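You operate a simulated robot arm through the tools that you are given. There is no shell and no other tool. Be economical: measure what you need, move in short steps, check, and stop when the job is done.

Carry out the task below with a simulated two-armed robot. There is one attempt and no reset: what you move stays moved.

JOB
Slacken the keeper screw, hold the journal block, pull the old bearing, fit the new one, run the screw home.
Fine: old bearing in the scrap tray.
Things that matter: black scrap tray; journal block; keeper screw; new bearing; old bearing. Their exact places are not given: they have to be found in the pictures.

The check looks at the end state, three seconds after you hand in, the way a careful person would. Anything else that was tipped, shoved, dropped, spilled or broken makes it a failure.

ROBOT AND FRAMES
Two 7-joint arms with fingered hands on one trunk, on a base that drives. Base frame: it is fixed to the floor where the robot stands at the start and does not move with it; the origin is under the middle of the robot, x ahead of it, y to its left, z up; the surface under the hand at the start is at about z = 80. Lengths are in cm, angles in rad, forces in N, time in s.
The left shoulder is at the start at [9.9, 12.8, 108.6], the right one opposite. Places, roughly: black scrap tray [80, -10, 80]; journal block (16x6x6 cm) [50, -10, 80]; keeper screw [50, -10, 90]. Payload 5 kg a hand.
The tool frame of a hand sits at the grasp point between the pads (the TCP): z along the fingers, y along the line on which they close. The tips reach 3.7 cm beyond it. The gripper opens to 12.4 cm. The gripper's body begins 4.3 cm behind the TCP. The gripper is a hand of 3 fingers: y runs from the thumb to the fingers, the wrist lies at [-2.1, -11.6, -20.3] in the tool frame, and closing takes about 1.5 s.
Orientation is told as [roll, pitch, yaw] about the base's x, y, z axes, in that order, counted from this pose: with the fingers straight down and the wrist toward the robot, the tool's x, y and z point along [0, 1, 0], [1, 0, 0] and [0, 0, -1] of the base frame.

CONTROLS
- The arms move only by the tool nudge_tool. It takes "left_deltas", "right_deltas" or both (then of equal length, played together; a hand with none holds still); each is a list of rows, each a list of 7 numbers: the shift along the tool's x, y, z in units of 100 mm (1.0 is 100 mm), then the turn, a rotation vector about the tool's x, y, z in units of 60 degrees (1.0 is 60 degrees), then the opening in per cent of the stroke, from 0 (shut) to 100 (fully open). In form: [[x, y, z, rx, ry, rz, jaw], ...]. A call has 1 to 12 rows; each row is the pose to reach, as a shift and turn from the pose commanded when the call began, along the tool's axes at that moment. A call with a number of a shift or a turn outside -1 to 1 is refused whole. A row lasts 0.2 s, in which the tool goes at most 5 cm and 0.15 rad; a call with a longer step from one row to the next is refused whole, and so is a gripper value outside its range. Where a pose cannot be reached the arm comes as near as it can. A force on the tool above 40 N (or 10 N above the force at the start of the call, whichever is more), or a blocked arm, ends the call early, and 0.2 s more pass. Each finger travels about 4.5 cm/s and halts on what it meets, pressing with about 33 N; the grip force reading is that of the motor and also rises with nothing between the fingers. The clock runs only during rows and for 0.2 s after the last one: add rows that repeat a pose to give the fingers time. The reply holds the time, the measured pose of the TCP, the force on the tool along the base axes, the opening and the grip force, in the units named above and with some noise, with the torque about the TCP (base axes, N m) and any sound that the robot's microphone picked up.
- Cameras (640 x 400 px; columns grow to the right, rows downward): "scene" is now at [26.53, -1.48, 124.23]; the picture's right is [-0.18, -0.98, 0.00], its down [-0.59, 0.10, -0.80] and it looks along [0.79, -0.14, -0.60] (base axes); focal length 214 px, centre (320, 200). "left" rides on the left gripper at [-7.2, -10.4, -15.4] in its tool frame; the picture's right is [-0.83, -0.26, 0.49], its down [0.51, -0.72, 0.47] and it looks along [0.23, 0.64, 0.73] (tool axes); focal length 243 px, centre (320, 200). "right" rides on the right gripper at [7.3, -10.4, -15.4] in its tool frame; the picture's right is [-0.83, 0.26, -0.49], its down [-0.51, -0.72, 0.47] and it looks along [-0.23, 0.64, 0.73] (tool axes); focal length 243 px, centre (320, 200).
- camera(camera): a new picture of that camera. It takes no simulated time.
- move_column(by): slides the trunk up (or, below 0, down) by that many cm; the arms and the scene camera ride with it, the base frame stays. It gives what a move gives, with no picture.
- drive_base(legs): drives the robot by 1 to 6 legs, each [ahead, left, turn to the left] in cm, cm and rad, along the robot's own axes; the way and the turn of a leg run together, so that a leg with both is an arc; at most 150 cm and 3.142 rad a leg. The arms and the cameras ride along, it lands a little off, and it stops where it bumps. It gives what a move gives.
- set_grasp(shape, hand): the hand has 3 fingers and takes this shape, open, in about a second: jaw (thumb against the fingers, like two jaws); tri (thumb and two fingers); tip (a fingertip pinch); poke (one finger out to press); point (the index stretched); flat (the hand flat); cup (the hand cupped); fist (a fist). The gripper value then closes the fingers along that shape, each until it touches; the sizes above hold for jaw. It gives what a move gives, with no picture.
- turn_head(pan, tilt): turns the head with the scene camera to pan (to the left, within 1.396 rad either way) and tilt (down, from -0.506 to 1.204), counted from straight ahead of the robot. It gives what a move gives.
- measure_at(camera, pixels): for up to 12 pixels [column, row] of the newest picture of that camera ("zoom" is the newest enlarged one), the place [x, y, z] in the base frame of the surface seen there, good to about 0.2 cm. It takes no simulated time.
- enlarge(camera, box): a new picture of the part [left, top, right, bottom] of that camera's present view, enlarged. It takes no simulated time.
- sign_off(): hands the job in; it is judged then, once.

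Work in short steps. Measure before you move; look again where a grasp or a placing could have gone wrong, and mend it. You have 80 turns and 58 pictures in all, those below and enlarged ones among them. Open the grippers and draw the arms clear of the work before you hand the job in, unless the task says otherwise; then end with one line.

The tools are called after "Call:" as a command line: name --argument value ..., lists and objects as JSON in quotes. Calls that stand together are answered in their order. nudge_tool: Moves the arms, as the interface text tells. Its arguments: {"type":"object","properties":{"left_deltas":{"type":"array","items":{"type":"array","items":{"type":"number"}}},"right_deltas":{"type":"array","items":{"type":"array","items":{"type":"number"}}}},"required":[]} The other tools are called the same way: move_column (by) slides the trunk up or down; set_grasp (shape, hand) gives the hand a shape; drive_base (legs) drives the base; turn_head (pan, tilt) turns the head that bears the scene camera; camera (camera) takes a picture; measure_at (camera, pixels) gives the place of the surface under pixels of a picture; enlarge (camera, box) takes an enlarged picture of a part of a camera's view; sign_off () hands the job in.

At the start:

```text
time: 0.0
left_eef_pos: [66.95, 25.49, 117.0]
left_tcp_rot: [-0.001, 0.001, 0.0]
left_contact_force: [-0.3, -0.7, 0.3]
left_torque: [0.0, -0.01, 0.0]
left_width: 12.38
left_finger_force: 0.0
left_shape: jaw
right_eef_pos: [60.64, -33.81, 117.82]
right_tcp_rot: [0.0, 0.001, 0.002]
right_contact_force: [-0.3, -0.2, -0.9]
right_torque: [0.02, -0.03, -0.01]
right_width: 12.37
right_finger_force: 0.1
right_shape: jaw
trunk travel left (down, up): [-27.5, 28.8]
robot x, y, heading: [-0.31, 0.24, 0.004]
head pan, tilt: [-0.176, 0.641]
```

scene: 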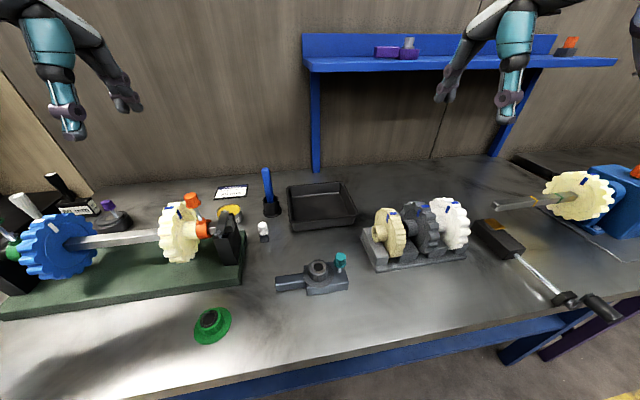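
right: 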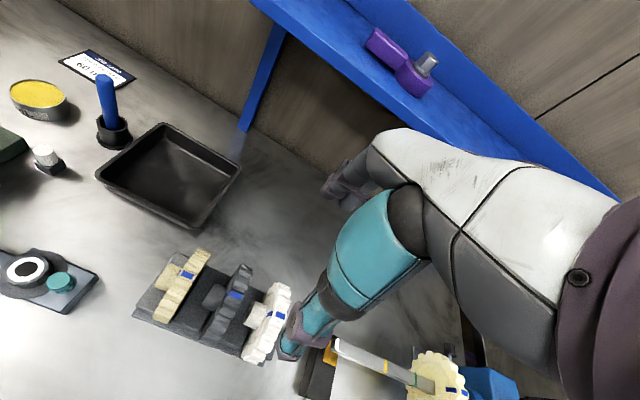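
left: 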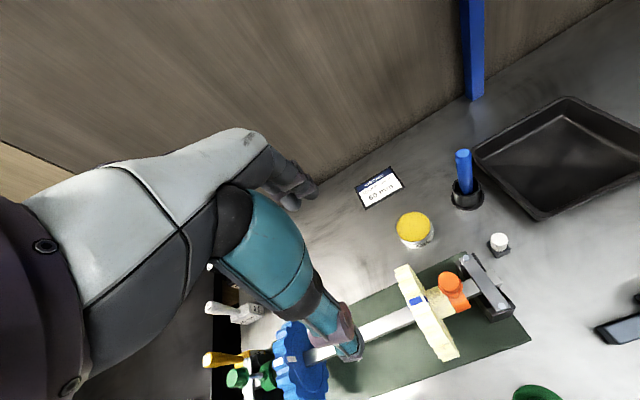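

The scene shows the journal block near (315,275) with a teal screw at (340,258); the new bearing is not yet identified. I enlarge two areas.

Call:
enlarge --camera "scene" --box '[180, 160, 380, 350]'

Call:
enlarge --camera "scene" --box '[340, 20, 640, 210]'

Call:
enlarge --camera "scene" --box '[0, 150, 280, 330]'

```text
2.11 times, centred on (280, 255) of scene
```

zoom: 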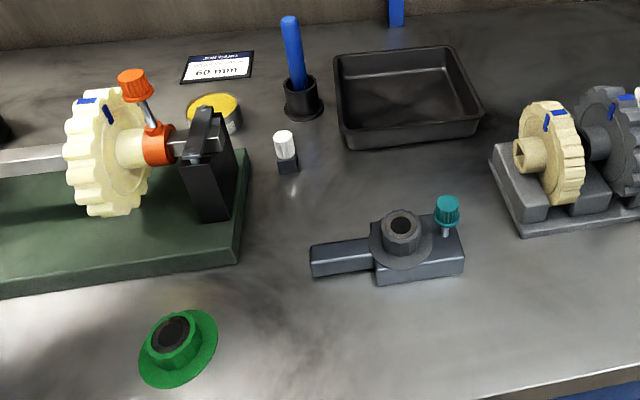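

```text
2.11 times, centred on (490, 115) of scene
```

zoom: 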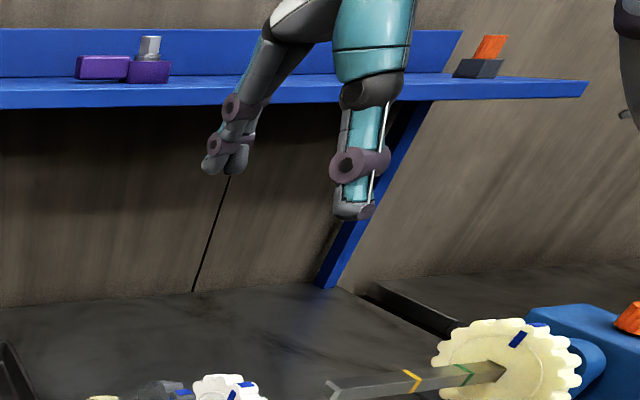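

```text
2.22 times, centred on (140, 240) of scene
```

zoom: 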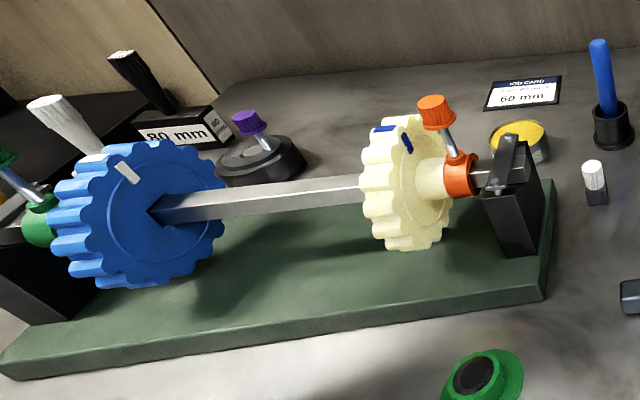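

The green flanged bush at (212,325) is probably the new bearing, with the same form as the grey one in the block. I enlarge and measure both.

Call:
enlarge --camera "scene" --box '[265, 240, 365, 302]'

Call:
measure_at --camera "zoom" --pixels '[[485, 80], [487, 110], [480, 145], [345, 150], [345, 130], [265, 180], [420, 180], [80, 260], [210, 240], [330, 330], [530, 290], [510, 190]]'

Call:
enlarge --camera "scene" --box '[180, 290, 250, 355]'

Call:
measure_at --camera "scene" --pixels '[[209, 318], [220, 315], [195, 333], [212, 341], [230, 318], [223, 309], [240, 340], [295, 192], [350, 185], [290, 225], [357, 215], [322, 205]]'

```text
6.40 times, centred on (315, 271) of scene
```

zoom: 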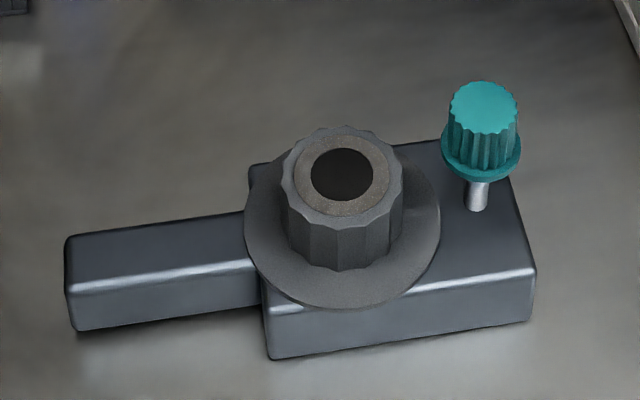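

```text
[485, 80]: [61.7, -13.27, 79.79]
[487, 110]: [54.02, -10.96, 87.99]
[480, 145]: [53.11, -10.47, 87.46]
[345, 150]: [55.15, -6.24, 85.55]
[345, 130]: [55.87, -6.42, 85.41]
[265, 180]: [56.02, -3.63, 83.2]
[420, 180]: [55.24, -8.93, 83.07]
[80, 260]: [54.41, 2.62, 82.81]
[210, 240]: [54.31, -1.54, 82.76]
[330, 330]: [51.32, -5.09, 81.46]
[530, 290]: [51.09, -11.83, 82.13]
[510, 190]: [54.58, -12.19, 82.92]
```

```text
6.15 times, centred on (215, 322) of scene
```

zoom: 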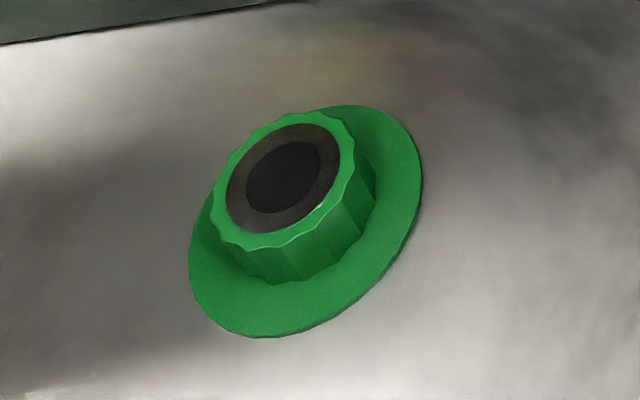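

```text
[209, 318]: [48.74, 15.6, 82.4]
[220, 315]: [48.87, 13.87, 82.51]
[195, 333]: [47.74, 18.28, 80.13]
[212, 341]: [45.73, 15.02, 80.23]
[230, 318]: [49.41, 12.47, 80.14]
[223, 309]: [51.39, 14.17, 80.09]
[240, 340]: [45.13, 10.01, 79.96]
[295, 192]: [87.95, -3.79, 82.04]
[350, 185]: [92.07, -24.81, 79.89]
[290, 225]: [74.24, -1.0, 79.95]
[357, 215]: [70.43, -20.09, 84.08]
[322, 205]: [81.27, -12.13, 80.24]
```

Bearing centre is about (55,-6.3), screw about (54,-11), and the green bearing (48.5,14.8) lies flange-down. The block is nearer than the hands' reach, so I back off 16 cm.

Call:
drive_base --legs '[[-16, 0, 0]]'

Call:
turn_head --pan -0.1 --tilt 0.72

Call:
camera --camera "scene"

```text
time: 1.4
left_eef_pos: [51.46, 25.61, 116.87]
left_tcp_rot: [0.001, 0.003, 0.003]
left_contact_force: [1.1, 1.2, -0.1]
left_torque: [0.0, 0.03, 0.0]
left_width: 12.38
left_finger_force: 0.0
left_shape: jaw
right_eef_pos: [45.12, -33.67, 117.72]
right_tcp_rot: [-0.001, 0.001, 0.001]
right_contact_force: [-0.1, 0.0, 0.0]
right_torque: [-0.01, 0.02, 0.0]
right_width: 12.37
right_finger_force: 0.1
right_shape: jaw
trunk travel left (down, up): [-27.5, 28.8]
robot x, y, heading: [-16.14, 0.07, -0.001]
head pan, tilt: [-0.176, 0.641]
```

```text
time: 2.1
left_eef_pos: [51.21, 25.64, 116.92]
left_tcp_rot: [-0.001, 0.0, 0.002]
left_contact_force: [-0.1, 0.8, -0.1]
left_torque: [0.01, -0.01, -0.04]
left_width: 12.37
left_finger_force: 0.0
left_shape: jaw
right_eef_pos: [44.85, -33.64, 117.81]
right_tcp_rot: [0.001, -0.002, 0.002]
right_contact_force: [0.3, 0.6, 0.9]
right_torque: [0.06, -0.04, 0.03]
right_width: 12.38
right_finger_force: 0.0
right_shape: jaw
trunk travel left (down, up): [-27.5, 28.8]
robot x, y, heading: [-15.72, -0.14, 0.0]
head pan, tilt: [-0.099, 0.721]
```

```text
49 pictures are left
```

scene: 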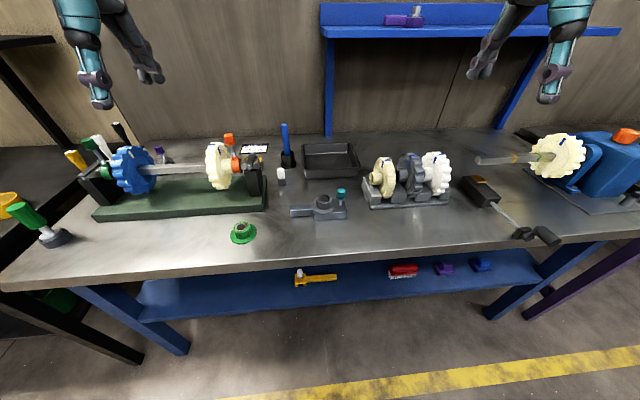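

I need the handle's exact ends, the screw centre and the clearance to the green-board fixture, so I enlarge and measure.

Call:
enlarge --camera "scene" --box '[220, 130, 370, 250]'

Call:
measure_at --camera "scene" --pixels '[[265, 209], [96, 218], [258, 180], [228, 135], [216, 160], [282, 175], [286, 130], [310, 176], [356, 176], [350, 148], [306, 148], [366, 200]]'

```text
3.33 times, centred on (295, 190) of scene
```

zoom: 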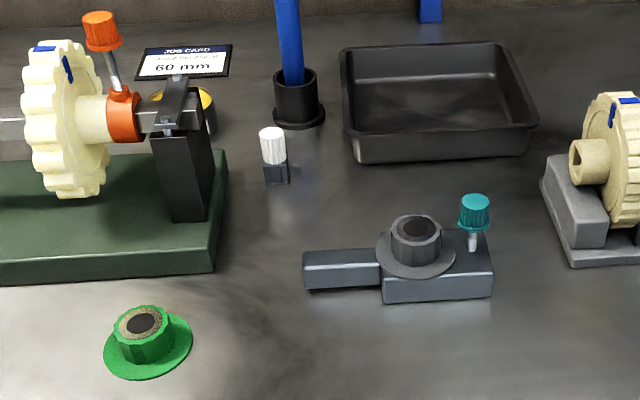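

```text
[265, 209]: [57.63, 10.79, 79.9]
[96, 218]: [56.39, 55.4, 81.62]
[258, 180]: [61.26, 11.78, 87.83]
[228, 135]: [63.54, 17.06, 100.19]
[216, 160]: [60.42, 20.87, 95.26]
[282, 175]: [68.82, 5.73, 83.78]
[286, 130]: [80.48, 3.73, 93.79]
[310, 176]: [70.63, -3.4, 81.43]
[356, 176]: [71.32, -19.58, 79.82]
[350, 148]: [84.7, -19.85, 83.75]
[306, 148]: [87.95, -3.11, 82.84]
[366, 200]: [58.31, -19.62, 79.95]
```

Call:
measure_at --camera "zoom" --pixels '[[305, 262], [340, 258], [375, 255], [375, 270], [474, 200], [474, 215], [487, 265], [416, 228], [400, 235], [434, 240], [142, 320], [160, 318]]'

```text
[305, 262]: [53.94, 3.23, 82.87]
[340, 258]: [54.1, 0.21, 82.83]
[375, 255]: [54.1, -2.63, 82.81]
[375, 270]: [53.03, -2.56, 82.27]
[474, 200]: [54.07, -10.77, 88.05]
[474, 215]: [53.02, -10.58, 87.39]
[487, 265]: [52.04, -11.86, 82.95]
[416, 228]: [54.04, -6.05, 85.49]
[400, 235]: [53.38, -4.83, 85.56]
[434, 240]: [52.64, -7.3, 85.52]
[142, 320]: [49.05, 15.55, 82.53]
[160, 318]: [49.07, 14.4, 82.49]
```

Handle runs along y (3.3 to -2.7) at x≈54.1, top 82.8; screw at (54.0,-10.8), top 88; bearing centre (54.1,-6.05). I check the hand's real shape for clearance.

Call:
enlarge --camera "scene" --box '[30, 0, 190, 120]'

Call:
enlarge --camera "right" --box '[180, 80, 640, 400]'

```text
3.33 times, centred on (110, 60) of scene
```

zoom: 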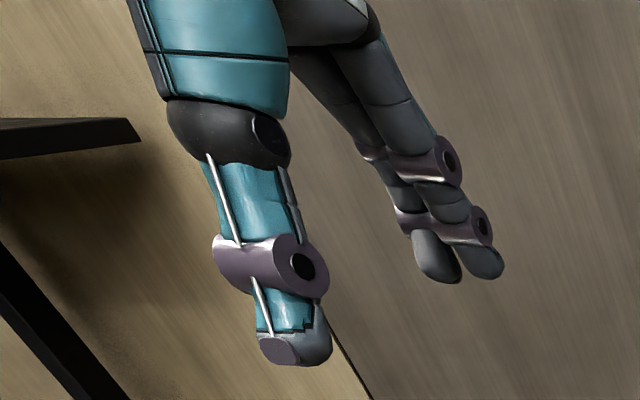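

```text
1.25 times, centred on (410, 240) of right
```

zoom: 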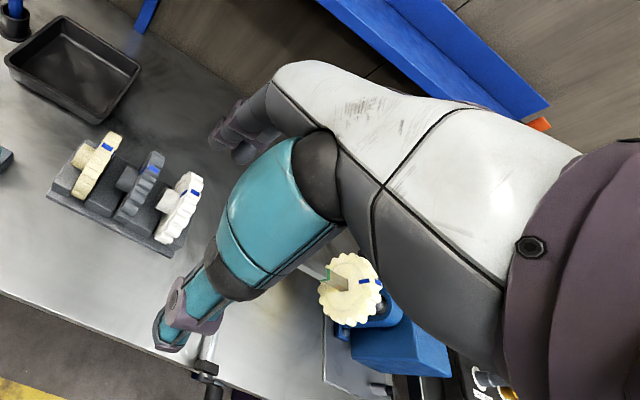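

The hand is slim with two fingers on the far side, so mild tilt of the left hand will give room for both. I start bringing both hands over the block at the present height.

Call:
nudge_tool --left_deltas '[[-0.33, 0.1, 0, 0, 0, 0, 100], [-0.66, 0.2, 0, 0, 0, 0, 100], [-1.0, 0.29, 0, 0, 0, 0, 100]]' --right_deltas '[[0.33, 0.3, 0, 0, 0, 0, 60], [0.66, 0.6, 0, 0, 0, 0, 60], [1.0, 0.92, 0, 0, 0, 0, 60]]'

Call:
nudge_tool --left_deltas '[[-0.33, 0, 0, 0, -0.127, 0, 100], [-0.66, 0, 0, 0, -0.254, 0, 100], [-1.0, 0, 0, 0, -0.382, 0, 100]]' --right_deltas '[[0.2, 0, 0.2, 0, 0, 0, 60], [0.4, 0, 0.4, 0, 0, 0, 60], [0.6, 0, 0.6, 0, 0, 0, 60]]'

```text
time: 2.9
left_eef_pos: [54.18, 15.67, 116.49]
left_tcp_rot: [-0.001, 0.001, 0.003]
left_contact_force: [0.6, 0.2, 0.5]
left_torque: [-0.01, 0.05, -0.02]
left_width: 12.37
left_finger_force: 0.2
left_shape: jaw
right_eef_pos: [54.47, -23.55, 117.37]
right_tcp_rot: [0.002, 0.002, 0.003]
right_contact_force: [0.4, 0.4, -0.3]
right_torque: [0.03, 0.04, -0.01]
right_width: 7.49
right_finger_force: 0.1
right_shape: jaw
trunk travel left (down, up): [-27.5, 28.8]
robot x, y, heading: [-15.93, 0.01, -0.001]
head pan, tilt: [-0.099, 0.721]
```

```text
time: 3.7
left_eef_pos: [54.24, 5.75, 117.15]
left_tcp_rot: [-0.401, 0.002, 0.006]
left_contact_force: [0.8, 0.3, -0.3]
left_torque: [0.03, 0.01, -0.04]
left_width: 12.39
left_finger_force: 0.1
left_shape: jaw
right_eef_pos: [54.23, -17.73, 111.71]
right_tcp_rot: [0.0, -0.001, 0.001]
right_contact_force: [0.1, 0.3, 0.0]
right_torque: [-0.01, 0.02, -0.03]
right_width: 7.48
right_finger_force: 0.1
right_shape: jaw
trunk travel left (down, up): [-27.5, 28.8]
robot x, y, heading: [-15.38, -0.19, 0.0]
head pan, tilt: [-0.099, 0.721]
```

Left is tilted 0.4 rad; I lower it straight down in two stages toward the handle, right hand waiting.

Call:
nudge_tool --left_deltas '[[0.108, 0, 0.333, 0, 0, 0, 100], [0.215, 0, 0.667, 0, 0, 0, 100], [0.323, 0, 1.0, 0, 0, 0, 100]]'

Call:
nudge_tool --left_deltas '[[0.1, 0, 0.32, 0, 0, 0, 100], [0.2, 0, 0.64, 0, 0, 0, 100], [0.3, 0, 0.95, 0, 0, 0, 100], [0.3, 0, 0.95, 0, 0, 0, 100]]'

Call:
camera --camera "scene"

Call:
camera --camera "left"

```text
time: 4.5
left_eef_pos: [54.07, 4.82, 106.6]
left_tcp_rot: [-0.401, 0.0, 0.002]
left_contact_force: [0.4, 0.7, -0.2]
left_torque: [0.01, 0.02, -0.01]
left_width: 12.35
left_finger_force: 0.0
left_shape: jaw
right_eef_pos: [54.06, -17.7, 111.58]
right_tcp_rot: [0.0, 0.001, 0.002]
right_contact_force: [0.3, 0.0, -1.3]
right_torque: [-0.01, 0.01, 0.02]
right_width: 7.45
right_finger_force: 0.2
right_shape: jaw
trunk travel left (down, up): [-27.5, 28.8]
robot x, y, heading: [-15.3, -0.05, 0.006]
head pan, tilt: [-0.099, 0.721]
```

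```text
time: 5.5
left_eef_pos: [53.97, 3.8, 96.59]
left_tcp_rot: [-0.4, 0.0, 0.001]
left_contact_force: [-0.3, -0.2, 0.5]
left_torque: [0.03, -0.04, 0.0]
left_width: 12.39
left_finger_force: 0.0
left_shape: jaw
right_eef_pos: [54.13, -17.78, 111.71]
right_tcp_rot: [0.0, 0.0, 0.002]
right_contact_force: [0.5, -0.6, 0.3]
right_torque: [0.0, -0.02, -0.01]
right_width: 7.46
right_finger_force: 0.0
right_shape: jaw
trunk travel left (down, up): [-27.5, 28.8]
robot x, y, heading: [-15.71, -0.04, -0.002]
head pan, tilt: [-0.099, 0.721]
```

```text
45 pictures are left
```

scene: 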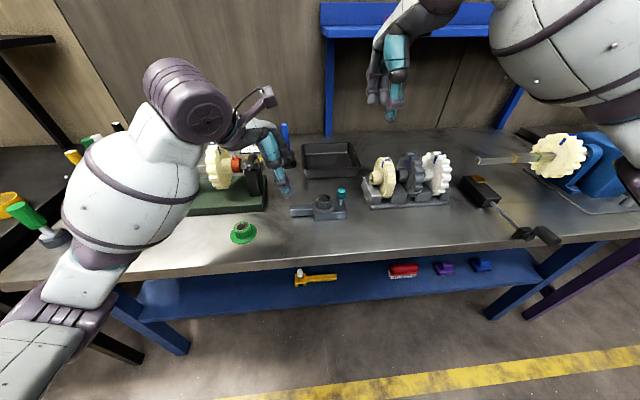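

```text
44 pictures are left
```

left: 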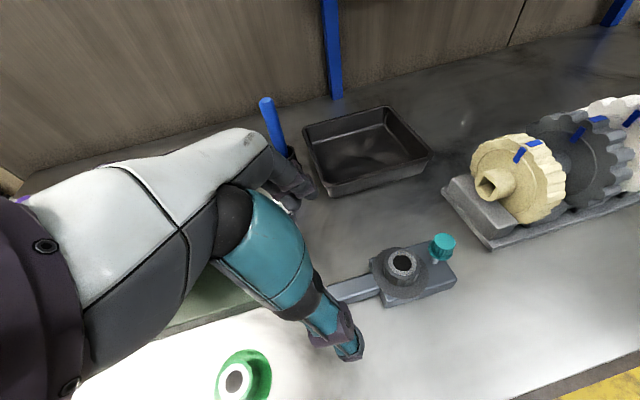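

Left TCP (54.0,3.8,96.6), clear of the fixture. I lower further to about 86.7 and then check.

Call:
nudge_tool --left_deltas '[[0.1, 0, 0.33, 0, 0, 0, 100], [0.2, 0, 0.66, 0, 0, 0, 100], [0.28, 0, 0.95, 0, 0, 0, 100], [0.28, 0, 0.95, 0, 0, 0, 100]]'

Call:
enlarge --camera "scene" --box '[200, 110, 380, 240]'

```text
time: 6.5
left_eef_pos: [54.03, 3.01, 86.8]
left_tcp_rot: [-0.4, -0.001, 0.002]
left_contact_force: [0.3, -0.3, -0.1]
left_torque: [0.0, 0.02, 0.0]
left_width: 12.35
left_finger_force: 0.1
left_shape: jaw
right_eef_pos: [54.03, -17.74, 111.78]
right_tcp_rot: [-0.002, 0.0, 0.001]
right_contact_force: [0.0, -0.3, -0.9]
right_torque: [0.05, 0.02, -0.02]
right_width: 7.48
right_finger_force: 0.1
right_shape: jaw
trunk travel left (down, up): [-27.5, 28.8]
robot x, y, heading: [-15.55, -0.19, 0.003]
head pan, tilt: [-0.099, 0.721]
```

```text
3.08 times, centred on (290, 175) of scene
```

zoom: 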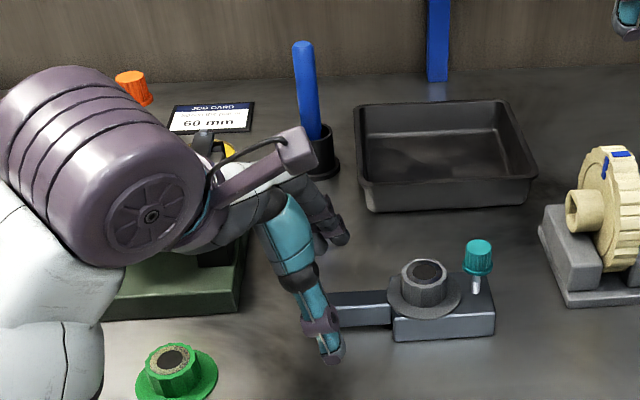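

Thumb is in front and fingers behind the handle. I lower 2.4 cm more, then close on the handle.

Call:
nudge_tool --left_deltas '[[0.02, 0.01, 0.12, 0, 0, 0, 100], [0.038, 0.01, 0.244, 0, 0, 0, 100], [0.038, 0.01, 0.244, 0, 0, 0, 100]]'

Call:
nudge_tool --left_deltas '[[0, 0, 0, 0, 0, 0, 50], [0, 0, 0, 0, 0, 0, 40], [0, 0, 0, 0, 0, 0, 30], [0, 0, 0, 0, 0, 0, 20], [0, 0, 0, 0, 0, 0, 10], [0, 0, 0, 0, 0, 0, 0], [0, 0, 0, 0, 0, 0, 0], [0, 0, 0, 0, 0, 0, 0], [0, 0, 0, 0, 0, 0, 0]]'

Call:
enlarge --camera "scene" --box '[260, 150, 380, 240]'

```text
time: 7.3
left_eef_pos: [53.97, 2.17, 84.44]
left_tcp_rot: [-0.401, 0.001, 0.002]
left_contact_force: [0.6, 0.4, -0.5]
left_torque: [0.03, 0.02, -0.03]
left_width: 12.36
left_finger_force: 0.1
left_shape: jaw
right_eef_pos: [54.05, -17.87, 111.7]
right_tcp_rot: [0.0, 0.001, 0.002]
right_contact_force: [-0.3, -0.1, -0.2]
right_torque: [-0.01, -0.02, -0.02]
right_width: 7.47
right_finger_force: 0.1
right_shape: jaw
trunk travel left (down, up): [-27.5, 28.8]
robot x, y, heading: [-15.58, -0.29, 0.003]
head pan, tilt: [-0.099, 0.721]
```

```text
time: 9.3
left_eef_pos: [54.15, 2.11, 84.46]
left_tcp_rot: [-0.399, -0.001, 0.001]
left_contact_force: [0.3, -1.5, 1.3]
left_torque: [0.01, -0.05, 0.0]
left_width: 1.88
left_finger_force: 32.6
left_shape: jaw
right_eef_pos: [54.2, -17.83, 111.72]
right_tcp_rot: [0.0, 0.0, 0.002]
right_contact_force: [0.7, 0.3, -0.1]
right_torque: [0.02, -0.02, 0.04]
right_width: 7.51
right_finger_force: 0.1
right_shape: jaw
trunk travel left (down, up): [-27.5, 28.8]
robot x, y, heading: [-15.6, -0.2, 0.003]
head pan, tilt: [-0.099, 0.721]
```

```text
4.44 times, centred on (320, 195) of scene
```

zoom: 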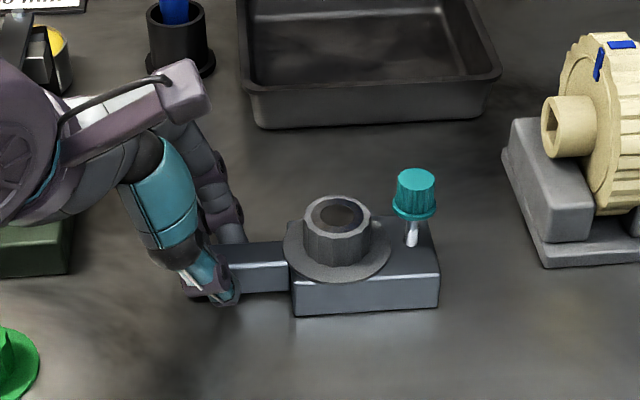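

Left grips the handle at 1.88 cm with 33 N. Re-measure the screw and bearing in this zoom.

Call:
measure_at --camera "zoom" --pixels '[[415, 173], [402, 180], [432, 180], [415, 185], [415, 205], [412, 235], [338, 212], [338, 198], [340, 272], [385, 262], [310, 275], [430, 300]]'

```text
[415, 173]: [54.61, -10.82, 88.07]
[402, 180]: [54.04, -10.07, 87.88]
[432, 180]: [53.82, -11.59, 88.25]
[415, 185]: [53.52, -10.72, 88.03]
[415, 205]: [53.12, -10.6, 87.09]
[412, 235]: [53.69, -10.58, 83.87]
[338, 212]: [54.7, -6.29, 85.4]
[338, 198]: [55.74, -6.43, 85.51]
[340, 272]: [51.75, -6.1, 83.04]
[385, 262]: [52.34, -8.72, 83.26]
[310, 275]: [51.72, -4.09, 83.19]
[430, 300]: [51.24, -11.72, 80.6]
```

Screw axis ≈ (54.1,-10.8), head 86–88. Bring the right hand above it and down to just over the head.

Call:
nudge_tool --right_deltas '[[0.23, 0, 0.33, 0, 0, 0, 50], [0.46, 0, 0.66, 0, 0, 0, 50], [0.7, 0, 1.0, 0, 0, 0, 50], [0.7, 0, 1.0, 0, 0, 0, 50]]'

Call:
nudge_tool --right_deltas '[[0, 0, 0.3, 0, 0, 0, 50], [0, 0, 0.6, 0, 0, 0, 50], [0, 0, 0.8, 0, 0, 0, 50], [0, 0, 0.8, 0, 0, 0, 50]]'

Call:
enlarge --camera "scene" --box '[260, 130, 400, 240]'

Call:
camera --camera "right"

```text
time: 10.3
left_eef_pos: [54.11, 2.07, 84.36]
left_tcp_rot: [-0.398, 0.0, 0.0]
left_contact_force: [0.8, 0.5, 0.0]
left_torque: [0.0, -0.01, 0.04]
left_width: 1.91
left_finger_force: 32.9
left_shape: jaw
right_eef_pos: [54.25, -10.67, 101.94]
right_tcp_rot: [-0.001, 0.0, 0.001]
right_contact_force: [-0.2, 1.0, -0.2]
right_torque: [0.01, 0.01, 0.0]
right_width: 6.27
right_finger_force: 0.1
right_shape: jaw
trunk travel left (down, up): [-27.5, 28.8]
robot x, y, heading: [-15.86, 0.03, -0.003]
head pan, tilt: [-0.099, 0.721]
```

```text
time: 11.3
left_eef_pos: [54.07, 2.24, 84.49]
left_tcp_rot: [-0.398, 0.0, 0.001]
left_contact_force: [0.5, 0.4, 0.9]
left_torque: [0.02, -0.04, 0.02]
left_width: 1.9
left_finger_force: 33.5
left_shape: jaw
right_eef_pos: [54.25, -10.48, 93.75]
right_tcp_rot: [0.0, 0.0, 0.001]
right_contact_force: [-0.4, 0.4, 0.1]
right_torque: [-0.01, -0.01, 0.01]
right_width: 6.27
right_finger_force: 0.0
right_shape: jaw
trunk travel left (down, up): [-27.5, 28.8]
robot x, y, heading: [-15.83, 0.04, 0.002]
head pan, tilt: [-0.099, 0.721]
```

```text
3.64 times, centred on (330, 185) of scene
```

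zoom: 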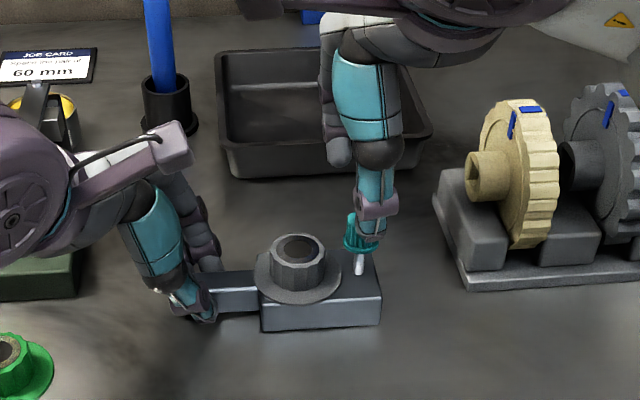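

```text
40 pictures are left
```

right: 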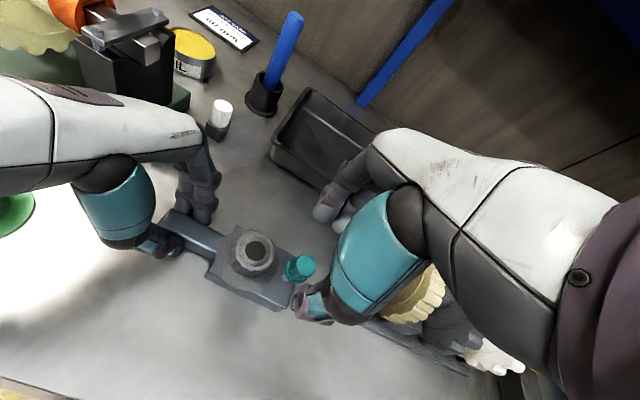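

Positioned over the screw; lower 3.6 cm and close on the head.

Call:
nudge_tool --right_deltas '[[-0.02, -0.01, 0.18, 0, 0, 0, 50], [-0.02, -0.01, 0.36, 0, 0, 0, 50], [-0.02, -0.01, 0.36, 0, 0, 0, 50]]'

Call:
nudge_tool --right_deltas '[[0, 0, 0, 0, 0, 0, 30], [0, 0, 0, 0, 0, 0, 20], [0, 0, 0, 0, 0, 0, 10], [0, 0, 0, 0, 0, 0, 0], [0, 0, 0, 0, 0, 0, 0], [0, 0, 0, 0, 0, 0, 0]]'

Call:
enlarge --camera "scene" --box '[290, 150, 370, 220]'

```text
time: 12.1
left_eef_pos: [54.06, 2.07, 84.47]
left_tcp_rot: [-0.398, 0.0, 0.001]
left_contact_force: [-0.3, -1.4, 0.2]
left_torque: [0.02, -0.01, 0.01]
left_width: 1.91
left_finger_force: 32.8
left_shape: jaw
right_eef_pos: [53.96, -10.67, 90.18]
right_tcp_rot: [0.002, 0.001, 0.0]
right_contact_force: [0.3, 0.2, 0.0]
right_torque: [-0.02, -0.01, -0.02]
right_width: 6.27
right_finger_force: 0.1
right_shape: jaw
trunk travel left (down, up): [-27.5, 28.8]
robot x, y, heading: [-15.63, -0.11, 0.0]
head pan, tilt: [-0.099, 0.721]
```

```text
time: 13.5
left_eef_pos: [54.11, 2.18, 84.47]
left_tcp_rot: [-0.4, 0.0, 0.001]
left_contact_force: [0.4, -0.8, 0.1]
left_torque: [-0.02, 0.04, 0.05]
left_width: 1.9
left_finger_force: 33.0
left_shape: jaw
right_eef_pos: [54.07, -10.6, 90.31]
right_tcp_rot: [-0.002, 0.002, 0.002]
right_contact_force: [-1.3, 2.2, 0.0]
right_torque: [0.05, 0.03, 0.01]
right_width: 1.18
right_finger_force: 33.2
right_shape: jaw
trunk travel left (down, up): [-27.5, 28.8]
robot x, y, heading: [-15.7, -0.12, 0.005]
head pan, tilt: [-0.099, 0.721]
```

```text
5.71 times, centred on (330, 185) of scene
```

zoom: 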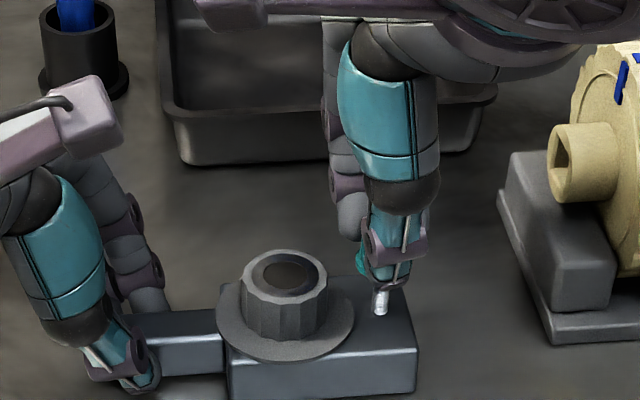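

Gripped at 1.2 cm. Turn counter-clockwise (seen from above) by 60° and watch the torque.

Call:
nudge_tool --right_deltas '[[0, 0, 0, 0, 0, -0.125, 0], [0, 0, 0, 0, 0, -0.25, 0], [0, 0, 0, 0, 0, -0.375, 0], [0, 0, 0, 0, 0, -0.5, 0], [0, 0, 0, 0, 0, -0.625, 0], [0, 0, 0, 0, 0, -0.75, 0], [0, 0, 0, 0, 0, -0.875, 0], [0, 0, 0, 0, 0, -1.0, 0], [0, 0, 0, 0, 0, -1.0, 0]]'

Call:
enlarge --camera "scene" --box '[290, 150, 370, 220]'

```text
time: 15.5
left_eef_pos: [54.11, 2.33, 84.54]
left_tcp_rot: [-0.398, 0.0, 0.006]
left_contact_force: [2.6, 25.1, -1.0]
left_torque: [0.69, 0.02, 0.17]
left_width: 1.92
left_finger_force: 32.8
left_shape: jaw
right_eef_pos: [52.29, -9.44, 89.7]
right_tcp_rot: [-0.029, 0.026, 0.989]
right_contact_force: [-5.0, -22.0, 9.1]
right_torque: [-0.71, 0.06, -0.14]
right_width: 1.22
right_finger_force: 32.8
right_shape: jaw
right hand out of reach, approached as far as the arm can: row 8, 9
trunk travel left (down, up): [-27.5, 28.8]
robot x, y, heading: [-15.54, -0.08, -0.001]
head pan, tilt: [-0.099, 0.721]
```

```text
5.71 times, centred on (330, 185) of scene
```

zoom: 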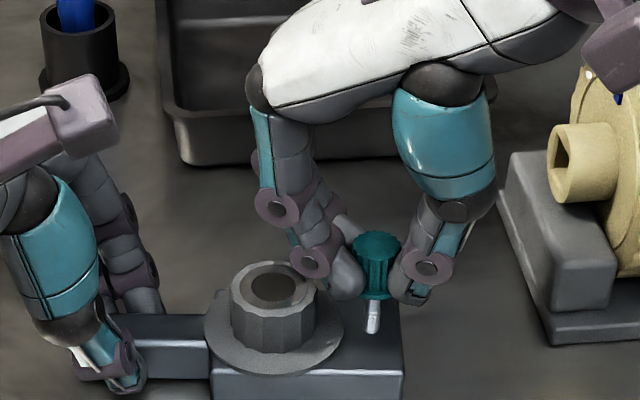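

The arm hit its reach near 0.95 rad and pulled sideways (22 N), shifting the block slightly. I open the right hand to relieve it and re-measure.

Call:
nudge_tool --right_deltas '[[0, 0, 0, 0, 0, 0, 20], [0, 0, 0, 0, 0, 0, 40], [0, 0, 0, 0, 0, 0, 40], [0, 0, 0, 0, 0, 0, 40]]'

Call:
enlarge --camera "scene" --box '[270, 150, 370, 230]'

Call:
measure_at --camera "zoom" --pixels '[[427, 208], [427, 220], [440, 205], [300, 225], [300, 210], [340, 240], [230, 265], [425, 290], [300, 285], [345, 295], [420, 248]]'

```text
time: 16.5
left_eef_pos: [54.13, 2.09, 84.31]
left_tcp_rot: [-0.4, -0.001, 0.002]
left_contact_force: [0.3, -1.1, -0.8]
left_torque: [-0.01, 0.0, -0.02]
left_width: 1.91
left_finger_force: 32.7
left_shape: jaw
right_eef_pos: [52.37, -9.3, 89.65]
right_tcp_rot: [-0.028, 0.025, 0.99]
right_contact_force: [-0.2, -0.4, 0.2]
right_torque: [0.01, 0.0, 0.0]
right_width: 4.91
right_finger_force: 0.1
right_shape: jaw
trunk travel left (down, up): [-27.5, 28.8]
robot x, y, heading: [-15.91, -0.14, 0.007]
head pan, tilt: [-0.099, 0.721]
```

```text
5.00 times, centred on (320, 190) of scene
```

zoom: 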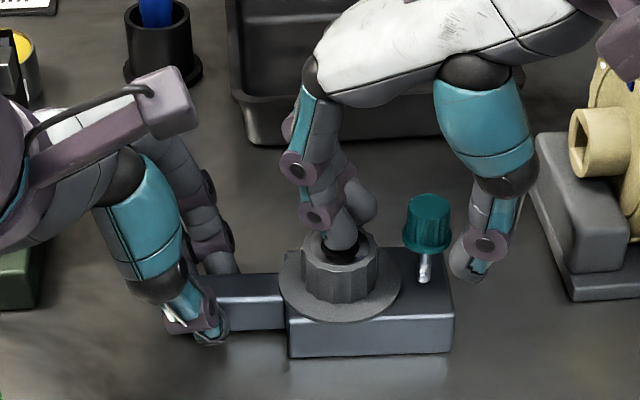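

```text
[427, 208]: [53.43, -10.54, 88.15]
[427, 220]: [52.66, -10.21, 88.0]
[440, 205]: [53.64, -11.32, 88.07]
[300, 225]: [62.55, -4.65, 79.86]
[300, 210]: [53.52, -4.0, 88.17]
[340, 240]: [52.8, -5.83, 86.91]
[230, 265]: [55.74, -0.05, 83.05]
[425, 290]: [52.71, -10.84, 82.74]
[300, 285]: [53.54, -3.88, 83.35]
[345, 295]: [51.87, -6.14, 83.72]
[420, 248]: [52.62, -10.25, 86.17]
```

Released cleanly; screw now ≈(53.3,-10.6). I turn the hand back clockwise to a reachable yaw and see where it ends up.

Call:
nudge_tool --right_deltas '[[0, 0, 0, 0, 0, 0.125, 40], [0, 0, 0, 0, 0, 0.25, 40], [0, 0, 0, 0, 0, 0.25, 40]]'

Call:
enlarge --camera "scene" --box '[290, 160, 370, 220]'

Call:
enlarge --camera "left" --box '[300, 150, 500, 320]'

```text
time: 17.3
left_eef_pos: [54.11, 2.17, 84.43]
left_tcp_rot: [-0.399, -0.001, 0.001]
left_contact_force: [-0.7, -0.7, 0.1]
left_torque: [-0.02, -0.02, -0.02]
left_width: 1.89
left_finger_force: 33.6
left_shape: jaw
right_eef_pos: [52.42, -9.47, 89.69]
right_tcp_rot: [-0.035, 0.016, 0.727]
right_contact_force: [0.1, 0.1, 0.1]
right_torque: [0.0, 0.02, 0.04]
right_width: 4.91
right_finger_force: 0.2
right_shape: jaw
trunk travel left (down, up): [-27.5, 28.8]
robot x, y, heading: [-15.92, -0.45, -0.001]
head pan, tilt: [-0.099, 0.721]
```

```text
6.67 times, centred on (330, 190) of scene
```

zoom: 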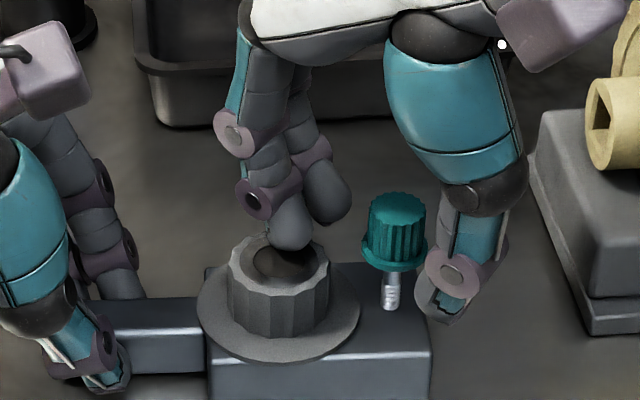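

```text
2.35 times, centred on (400, 235) of left
```

zoom: 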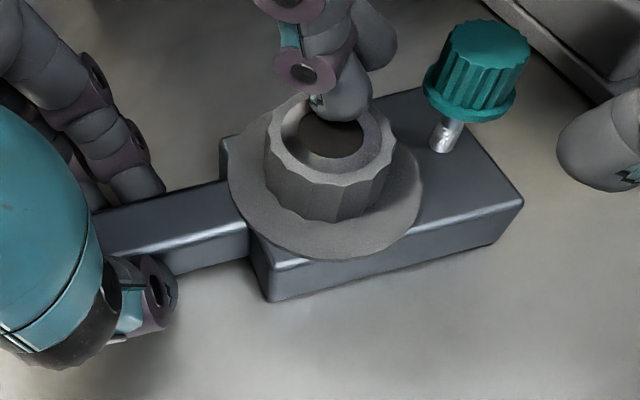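

Hand now at (52.4,-9.5), yaw 0.73, slightly tilted. I measure the screw head again before centring on it.

Call:
enlarge --camera "scene" --box '[320, 170, 370, 210]'

Call:
measure_at --camera "zoom" --pixels '[[295, 160], [250, 160], [335, 160], [295, 140], [295, 185], [295, 230], [260, 290], [272, 335]]'

```text
10.00 times, centred on (345, 190) of scene
```

zoom: 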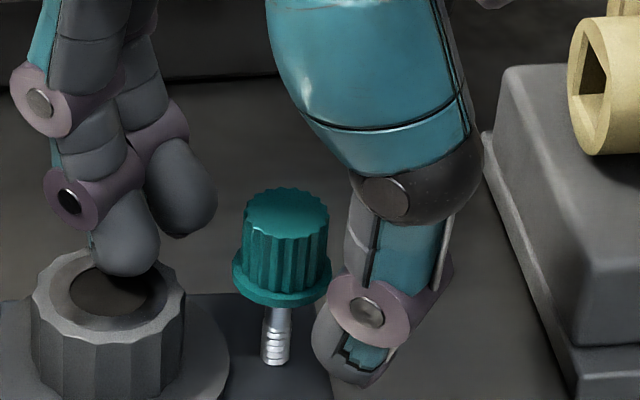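

```text
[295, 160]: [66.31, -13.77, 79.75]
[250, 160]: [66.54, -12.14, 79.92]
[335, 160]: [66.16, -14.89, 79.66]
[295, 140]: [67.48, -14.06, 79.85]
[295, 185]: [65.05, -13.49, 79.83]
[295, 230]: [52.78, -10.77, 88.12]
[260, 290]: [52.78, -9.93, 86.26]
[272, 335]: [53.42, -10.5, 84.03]
```

Call:
measure_at --camera "zoom" --pixels '[[287, 212], [287, 195], [255, 212], [318, 212], [245, 275], [322, 280]]'

```text
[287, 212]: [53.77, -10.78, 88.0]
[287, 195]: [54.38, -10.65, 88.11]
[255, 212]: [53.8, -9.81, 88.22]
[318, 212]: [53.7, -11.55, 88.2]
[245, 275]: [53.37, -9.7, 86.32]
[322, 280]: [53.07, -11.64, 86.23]
```

Head axis ≈ (53.7,-10.7). I centre the hand there with tilt corrected, then rotate clockwise while open.

Call:
nudge_tool --right_deltas '[[-0.09, 0.007, -0.02, -0.034, 0.015, 0, 40], [-0.177, 0.014, -0.04, -0.034, 0.015, 0, 40], [-0.177, 0.014, -0.04, -0.034, 0.015, 0, 40]]'

Call:
nudge_tool --right_deltas '[[0, 0, 0, 0, 0, 0.13, 40], [0, 0, 0, 0, 0, 0.26, 40], [0, 0, 0, 0, 0, 0.39, 40], [0, 0, 0, 0, 0, 0.52, 40], [0, 0, 0, 0, 0, 0.65, 40], [0, 0, 0, 0, 0, 0.78, 40], [0, 0, 0, 0, 0, 0.91, 40], [0, 0, 0, 0, 0, 0.91, 40]]'

Call:
enlarge --camera "scene" --box '[260, 130, 400, 240]'

```text
time: 18.1
left_eef_pos: [54.13, 2.13, 84.39]
left_tcp_rot: [-0.399, -0.001, 0.0]
left_contact_force: [-0.3, -0.4, 0.4]
left_torque: [0.04, 0.01, -0.03]
left_width: 1.92
left_finger_force: 32.7
left_shape: jaw
right_eef_pos: [53.5, -10.66, 90.25]
right_tcp_rot: [-0.017, -0.021, 0.728]
right_contact_force: [0.0, -0.2, 0.2]
right_torque: [-0.01, -0.03, 0.0]
right_width: 4.92
right_finger_force: 0.1
right_shape: jaw
trunk travel left (down, up): [-27.5, 28.8]
robot x, y, heading: [-15.85, 0.06, 0.001]
head pan, tilt: [-0.099, 0.721]
```

```text
time: 19.9
left_eef_pos: [54.07, 2.1, 84.37]
left_tcp_rot: [-0.4, 0.0, 0.001]
left_contact_force: [-1.4, -0.9, 0.2]
left_torque: [0.01, 0.0, -0.02]
left_width: 1.92
left_finger_force: 33.3
left_shape: jaw
right_eef_pos: [53.51, -10.65, 90.13]
right_tcp_rot: [0.008, -0.026, -0.226]
right_contact_force: [0.3, -0.5, -0.2]
right_torque: [0.01, 0.0, -0.05]
right_width: 4.91
right_finger_force: 0.1
right_shape: jaw
trunk travel left (down, up): [-27.5, 28.8]
robot x, y, heading: [-15.7, -0.1, 0.0]
head pan, tilt: [-0.099, 0.721]
```

```text
3.64 times, centred on (330, 185) of scene
```

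zoom: 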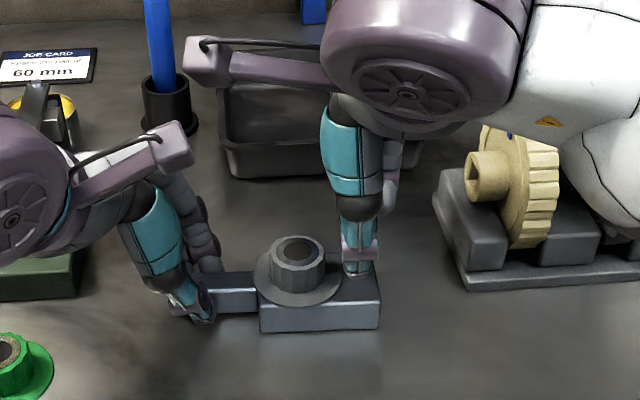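

Ready at yaw −0.23. Close on the head and turn counter-clockwise 0.95 rad, within reach.

Call:
nudge_tool --right_deltas '[[0, 0.02, 0, 0, 0, 0, 20], [0, 0.02, 0, 0, 0, 0, 0], [0, 0.02, 0, 0, 0, 0, 0], [0, 0.02, 0, 0, 0, 0, 0], [0, 0.02, 0, 0, 0, -0.13, 0], [0, 0.02, 0, 0, 0, -0.26, 0], [0, 0.02, 0, 0, 0, -0.39, 0], [0, 0.02, 0, 0, 0, -0.52, 0], [0, 0.02, 0, 0, 0, -0.65, 0], [0, 0.02, 0, 0, 0, -0.78, 0], [0, 0.02, 0, 0, 0, -0.91, 0], [0, 0.02, 0, 0, 0, -0.91, 0]]'

Call:
enlarge --camera "scene" --box '[310, 160, 370, 210]'

```text
time: 22.5
left_eef_pos: [54.03, 2.16, 84.46]
left_tcp_rot: [-0.4, 0.0, 0.002]
left_contact_force: [0.2, -5.5, -0.7]
left_torque: [-0.14, -0.06, -0.01]
left_width: 1.92
left_finger_force: 32.9
left_shape: jaw
right_eef_pos: [53.71, -10.57, 90.23]
right_tcp_rot: [-0.018, -0.02, 0.728]
right_contact_force: [-2.2, 5.6, 3.2]
right_torque: [0.25, 0.04, 0.0]
right_width: 1.24
right_finger_force: 32.7
right_shape: jaw
trunk travel left (down, up): [-27.5, 28.8]
robot x, y, heading: [-15.79, -0.36, 0.002]
head pan, tilt: [-0.099, 0.721]
```

```text
8.00 times, centred on (340, 185) of scene
```

zoom: 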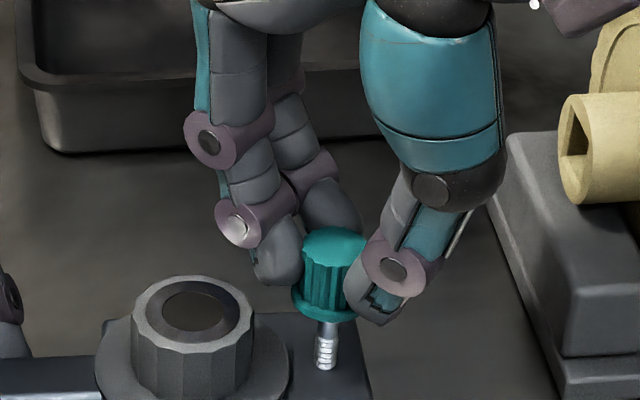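

The thread is showing on the stem, so it is coming out. I run two more regrasp-and-turn cycles.

Call:
nudge_tool --right_deltas '[[0, 0, 0, 0, 0, 0, 20], [0, 0, 0, 0, 0, 0, 35], [0, 0, 0, 0, 0, 0, 35], [0, 0, 0, 0, 0, 0.13, 35], [0, 0, 0, 0, 0, 0.26, 35], [0, 0, 0, 0, 0, 0.39, 35], [0, 0, 0, 0, 0, 0.52, 35], [0, 0, 0, 0, 0, 0.65, 35], [0, 0, 0, 0, 0, 0.78, 35], [0, 0, 0, 0, 0, 0.91, 35], [0, 0, 0, 0, 0, 0.91, 35]]'

Call:
nudge_tool --right_deltas '[[0, 0, 0, 0, 0, 0, 20], [0, 0, 0, 0, 0, 0, 0], [0, 0, 0, 0, 0, 0, 0], [0, 0, 0, 0, 0, 0, 0], [0, 0, 0, 0, 0, -0.13, 0], [0, 0, 0, 0, 0, -0.26, 0], [0, 0, 0, 0, 0, -0.39, 0], [0, 0, 0, 0, 0, -0.52, 0], [0, 0, 0, 0, 0, -0.65, 0], [0, 0, 0, 0, 0, -0.78, 0], [0, 0, 0, 0, 0, -0.91, 0], [0, 0, 0, 0, 0, -0.91, 0]]'

Call:
nudge_tool --right_deltas '[[0, 0, 0, 0, 0, 0, 20], [0, 0, 0, 0, 0, 0, 35], [0, 0, 0, 0, 0, 0, 35], [0, 0, 0, 0, 0, 0.13, 35], [0, 0, 0, 0, 0, 0.26, 35], [0, 0, 0, 0, 0, 0.39, 35], [0, 0, 0, 0, 0, 0.52, 35], [0, 0, 0, 0, 0, 0.65, 35], [0, 0, 0, 0, 0, 0.78, 35], [0, 0, 0, 0, 0, 0.91, 35], [0, 0, 0, 0, 0, 0.91, 35]]'

Call:
nudge_tool --right_deltas '[[0, 0, 0, 0, 0, 0, 20], [0, 0, 0, 0, 0, 0, 0], [0, 0, 0, 0, 0, 0, 0], [0, 0, 0, 0, 0, 0, 0], [0, 0, 0, 0, 0, -0.13, 0], [0, 0, 0, 0, 0, -0.26, 0], [0, 0, 0, 0, 0, -0.39, 0], [0, 0, 0, 0, 0, -0.52, 0], [0, 0, 0, 0, 0, -0.65, 0], [0, 0, 0, 0, 0, -0.78, 0], [0, 0, 0, 0, 0, -0.91, 0], [0, 0, 0, 0, 0, -0.91, 0]]'

Call:
enlarge --camera "scene" --box '[310, 160, 370, 210]'

```text
time: 24.9
left_eef_pos: [54.11, 2.11, 84.37]
left_tcp_rot: [-0.4, -0.002, 0.002]
left_contact_force: [0.4, -0.7, 0.6]
left_torque: [0.04, -0.03, 0.04]
left_width: 1.9
left_finger_force: 32.9
left_shape: jaw
right_eef_pos: [53.76, -10.77, 90.35]
right_tcp_rot: [0.004, -0.029, -0.228]
right_contact_force: [-0.8, -0.1, -0.2]
right_torque: [0.01, -0.04, 0.03]
right_width: 4.29
right_finger_force: 0.0
right_shape: jaw
trunk travel left (down, up): [-27.5, 28.8]
robot x, y, heading: [-15.58, 0.16, 0.001]
head pan, tilt: [-0.099, 0.721]
```

```text
time: 27.5
left_eef_pos: [54.05, 2.15, 84.36]
left_tcp_rot: [-0.398, -0.001, 0.003]
left_contact_force: [-0.8, -2.0, -0.9]
left_torque: [-0.06, -0.03, 0.02]
left_width: 1.92
left_finger_force: 32.7
left_shape: jaw
right_eef_pos: [53.8, -10.71, 90.23]
right_tcp_rot: [-0.016, -0.021, 0.728]
right_contact_force: [0.0, 1.7, 0.5]
right_torque: [0.12, 0.0, -0.05]
right_width: 1.26
right_finger_force: 33.1
right_shape: jaw
trunk travel left (down, up): [-27.5, 28.8]
robot x, y, heading: [-15.72, 0.33, -0.001]
head pan, tilt: [-0.099, 0.721]
```

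```text
time: 29.9
left_eef_pos: [54.09, 2.21, 84.52]
left_tcp_rot: [-0.399, 0.001, 0.002]
left_contact_force: [-0.4, 0.9, -0.5]
left_torque: [0.01, -0.01, 0.05]
left_width: 1.9
left_finger_force: 32.9
left_shape: jaw
right_eef_pos: [53.87, -10.66, 90.22]
right_tcp_rot: [0.004, -0.028, -0.226]
right_contact_force: [0.6, -1.2, 0.4]
right_torque: [0.01, -0.03, -0.01]
right_width: 4.3
right_finger_force: 0.0
right_shape: jaw
trunk travel left (down, up): [-27.5, 28.8]
robot x, y, heading: [-15.64, 0.13, 0.004]
head pan, tilt: [-0.099, 0.721]
```

```text
time: 32.5
left_eef_pos: [54.1, 2.12, 84.49]
left_tcp_rot: [-0.399, -0.001, 0.002]
left_contact_force: [0.8, 1.7, -0.1]
left_torque: [0.06, -0.03, 0.12]
left_width: 1.91
left_finger_force: 32.8
left_shape: jaw
right_eef_pos: [53.88, -10.71, 90.21]
right_tcp_rot: [-0.018, -0.02, 0.73]
right_contact_force: [-0.3, -1.8, -0.9]
right_torque: [0.03, 0.04, -0.01]
right_width: 1.25
right_finger_force: 32.9
right_shape: jaw
trunk travel left (down, up): [-27.5, 28.8]
robot x, y, heading: [-15.73, -0.42, -0.003]
head pan, tilt: [-0.099, 0.721]
```

```text
8.00 times, centred on (340, 185) of scene
```

zoom: 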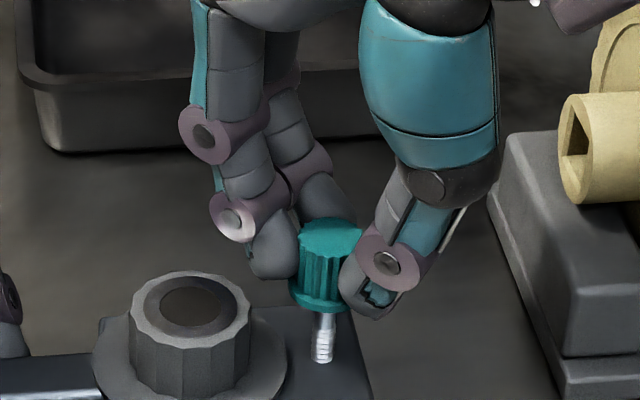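

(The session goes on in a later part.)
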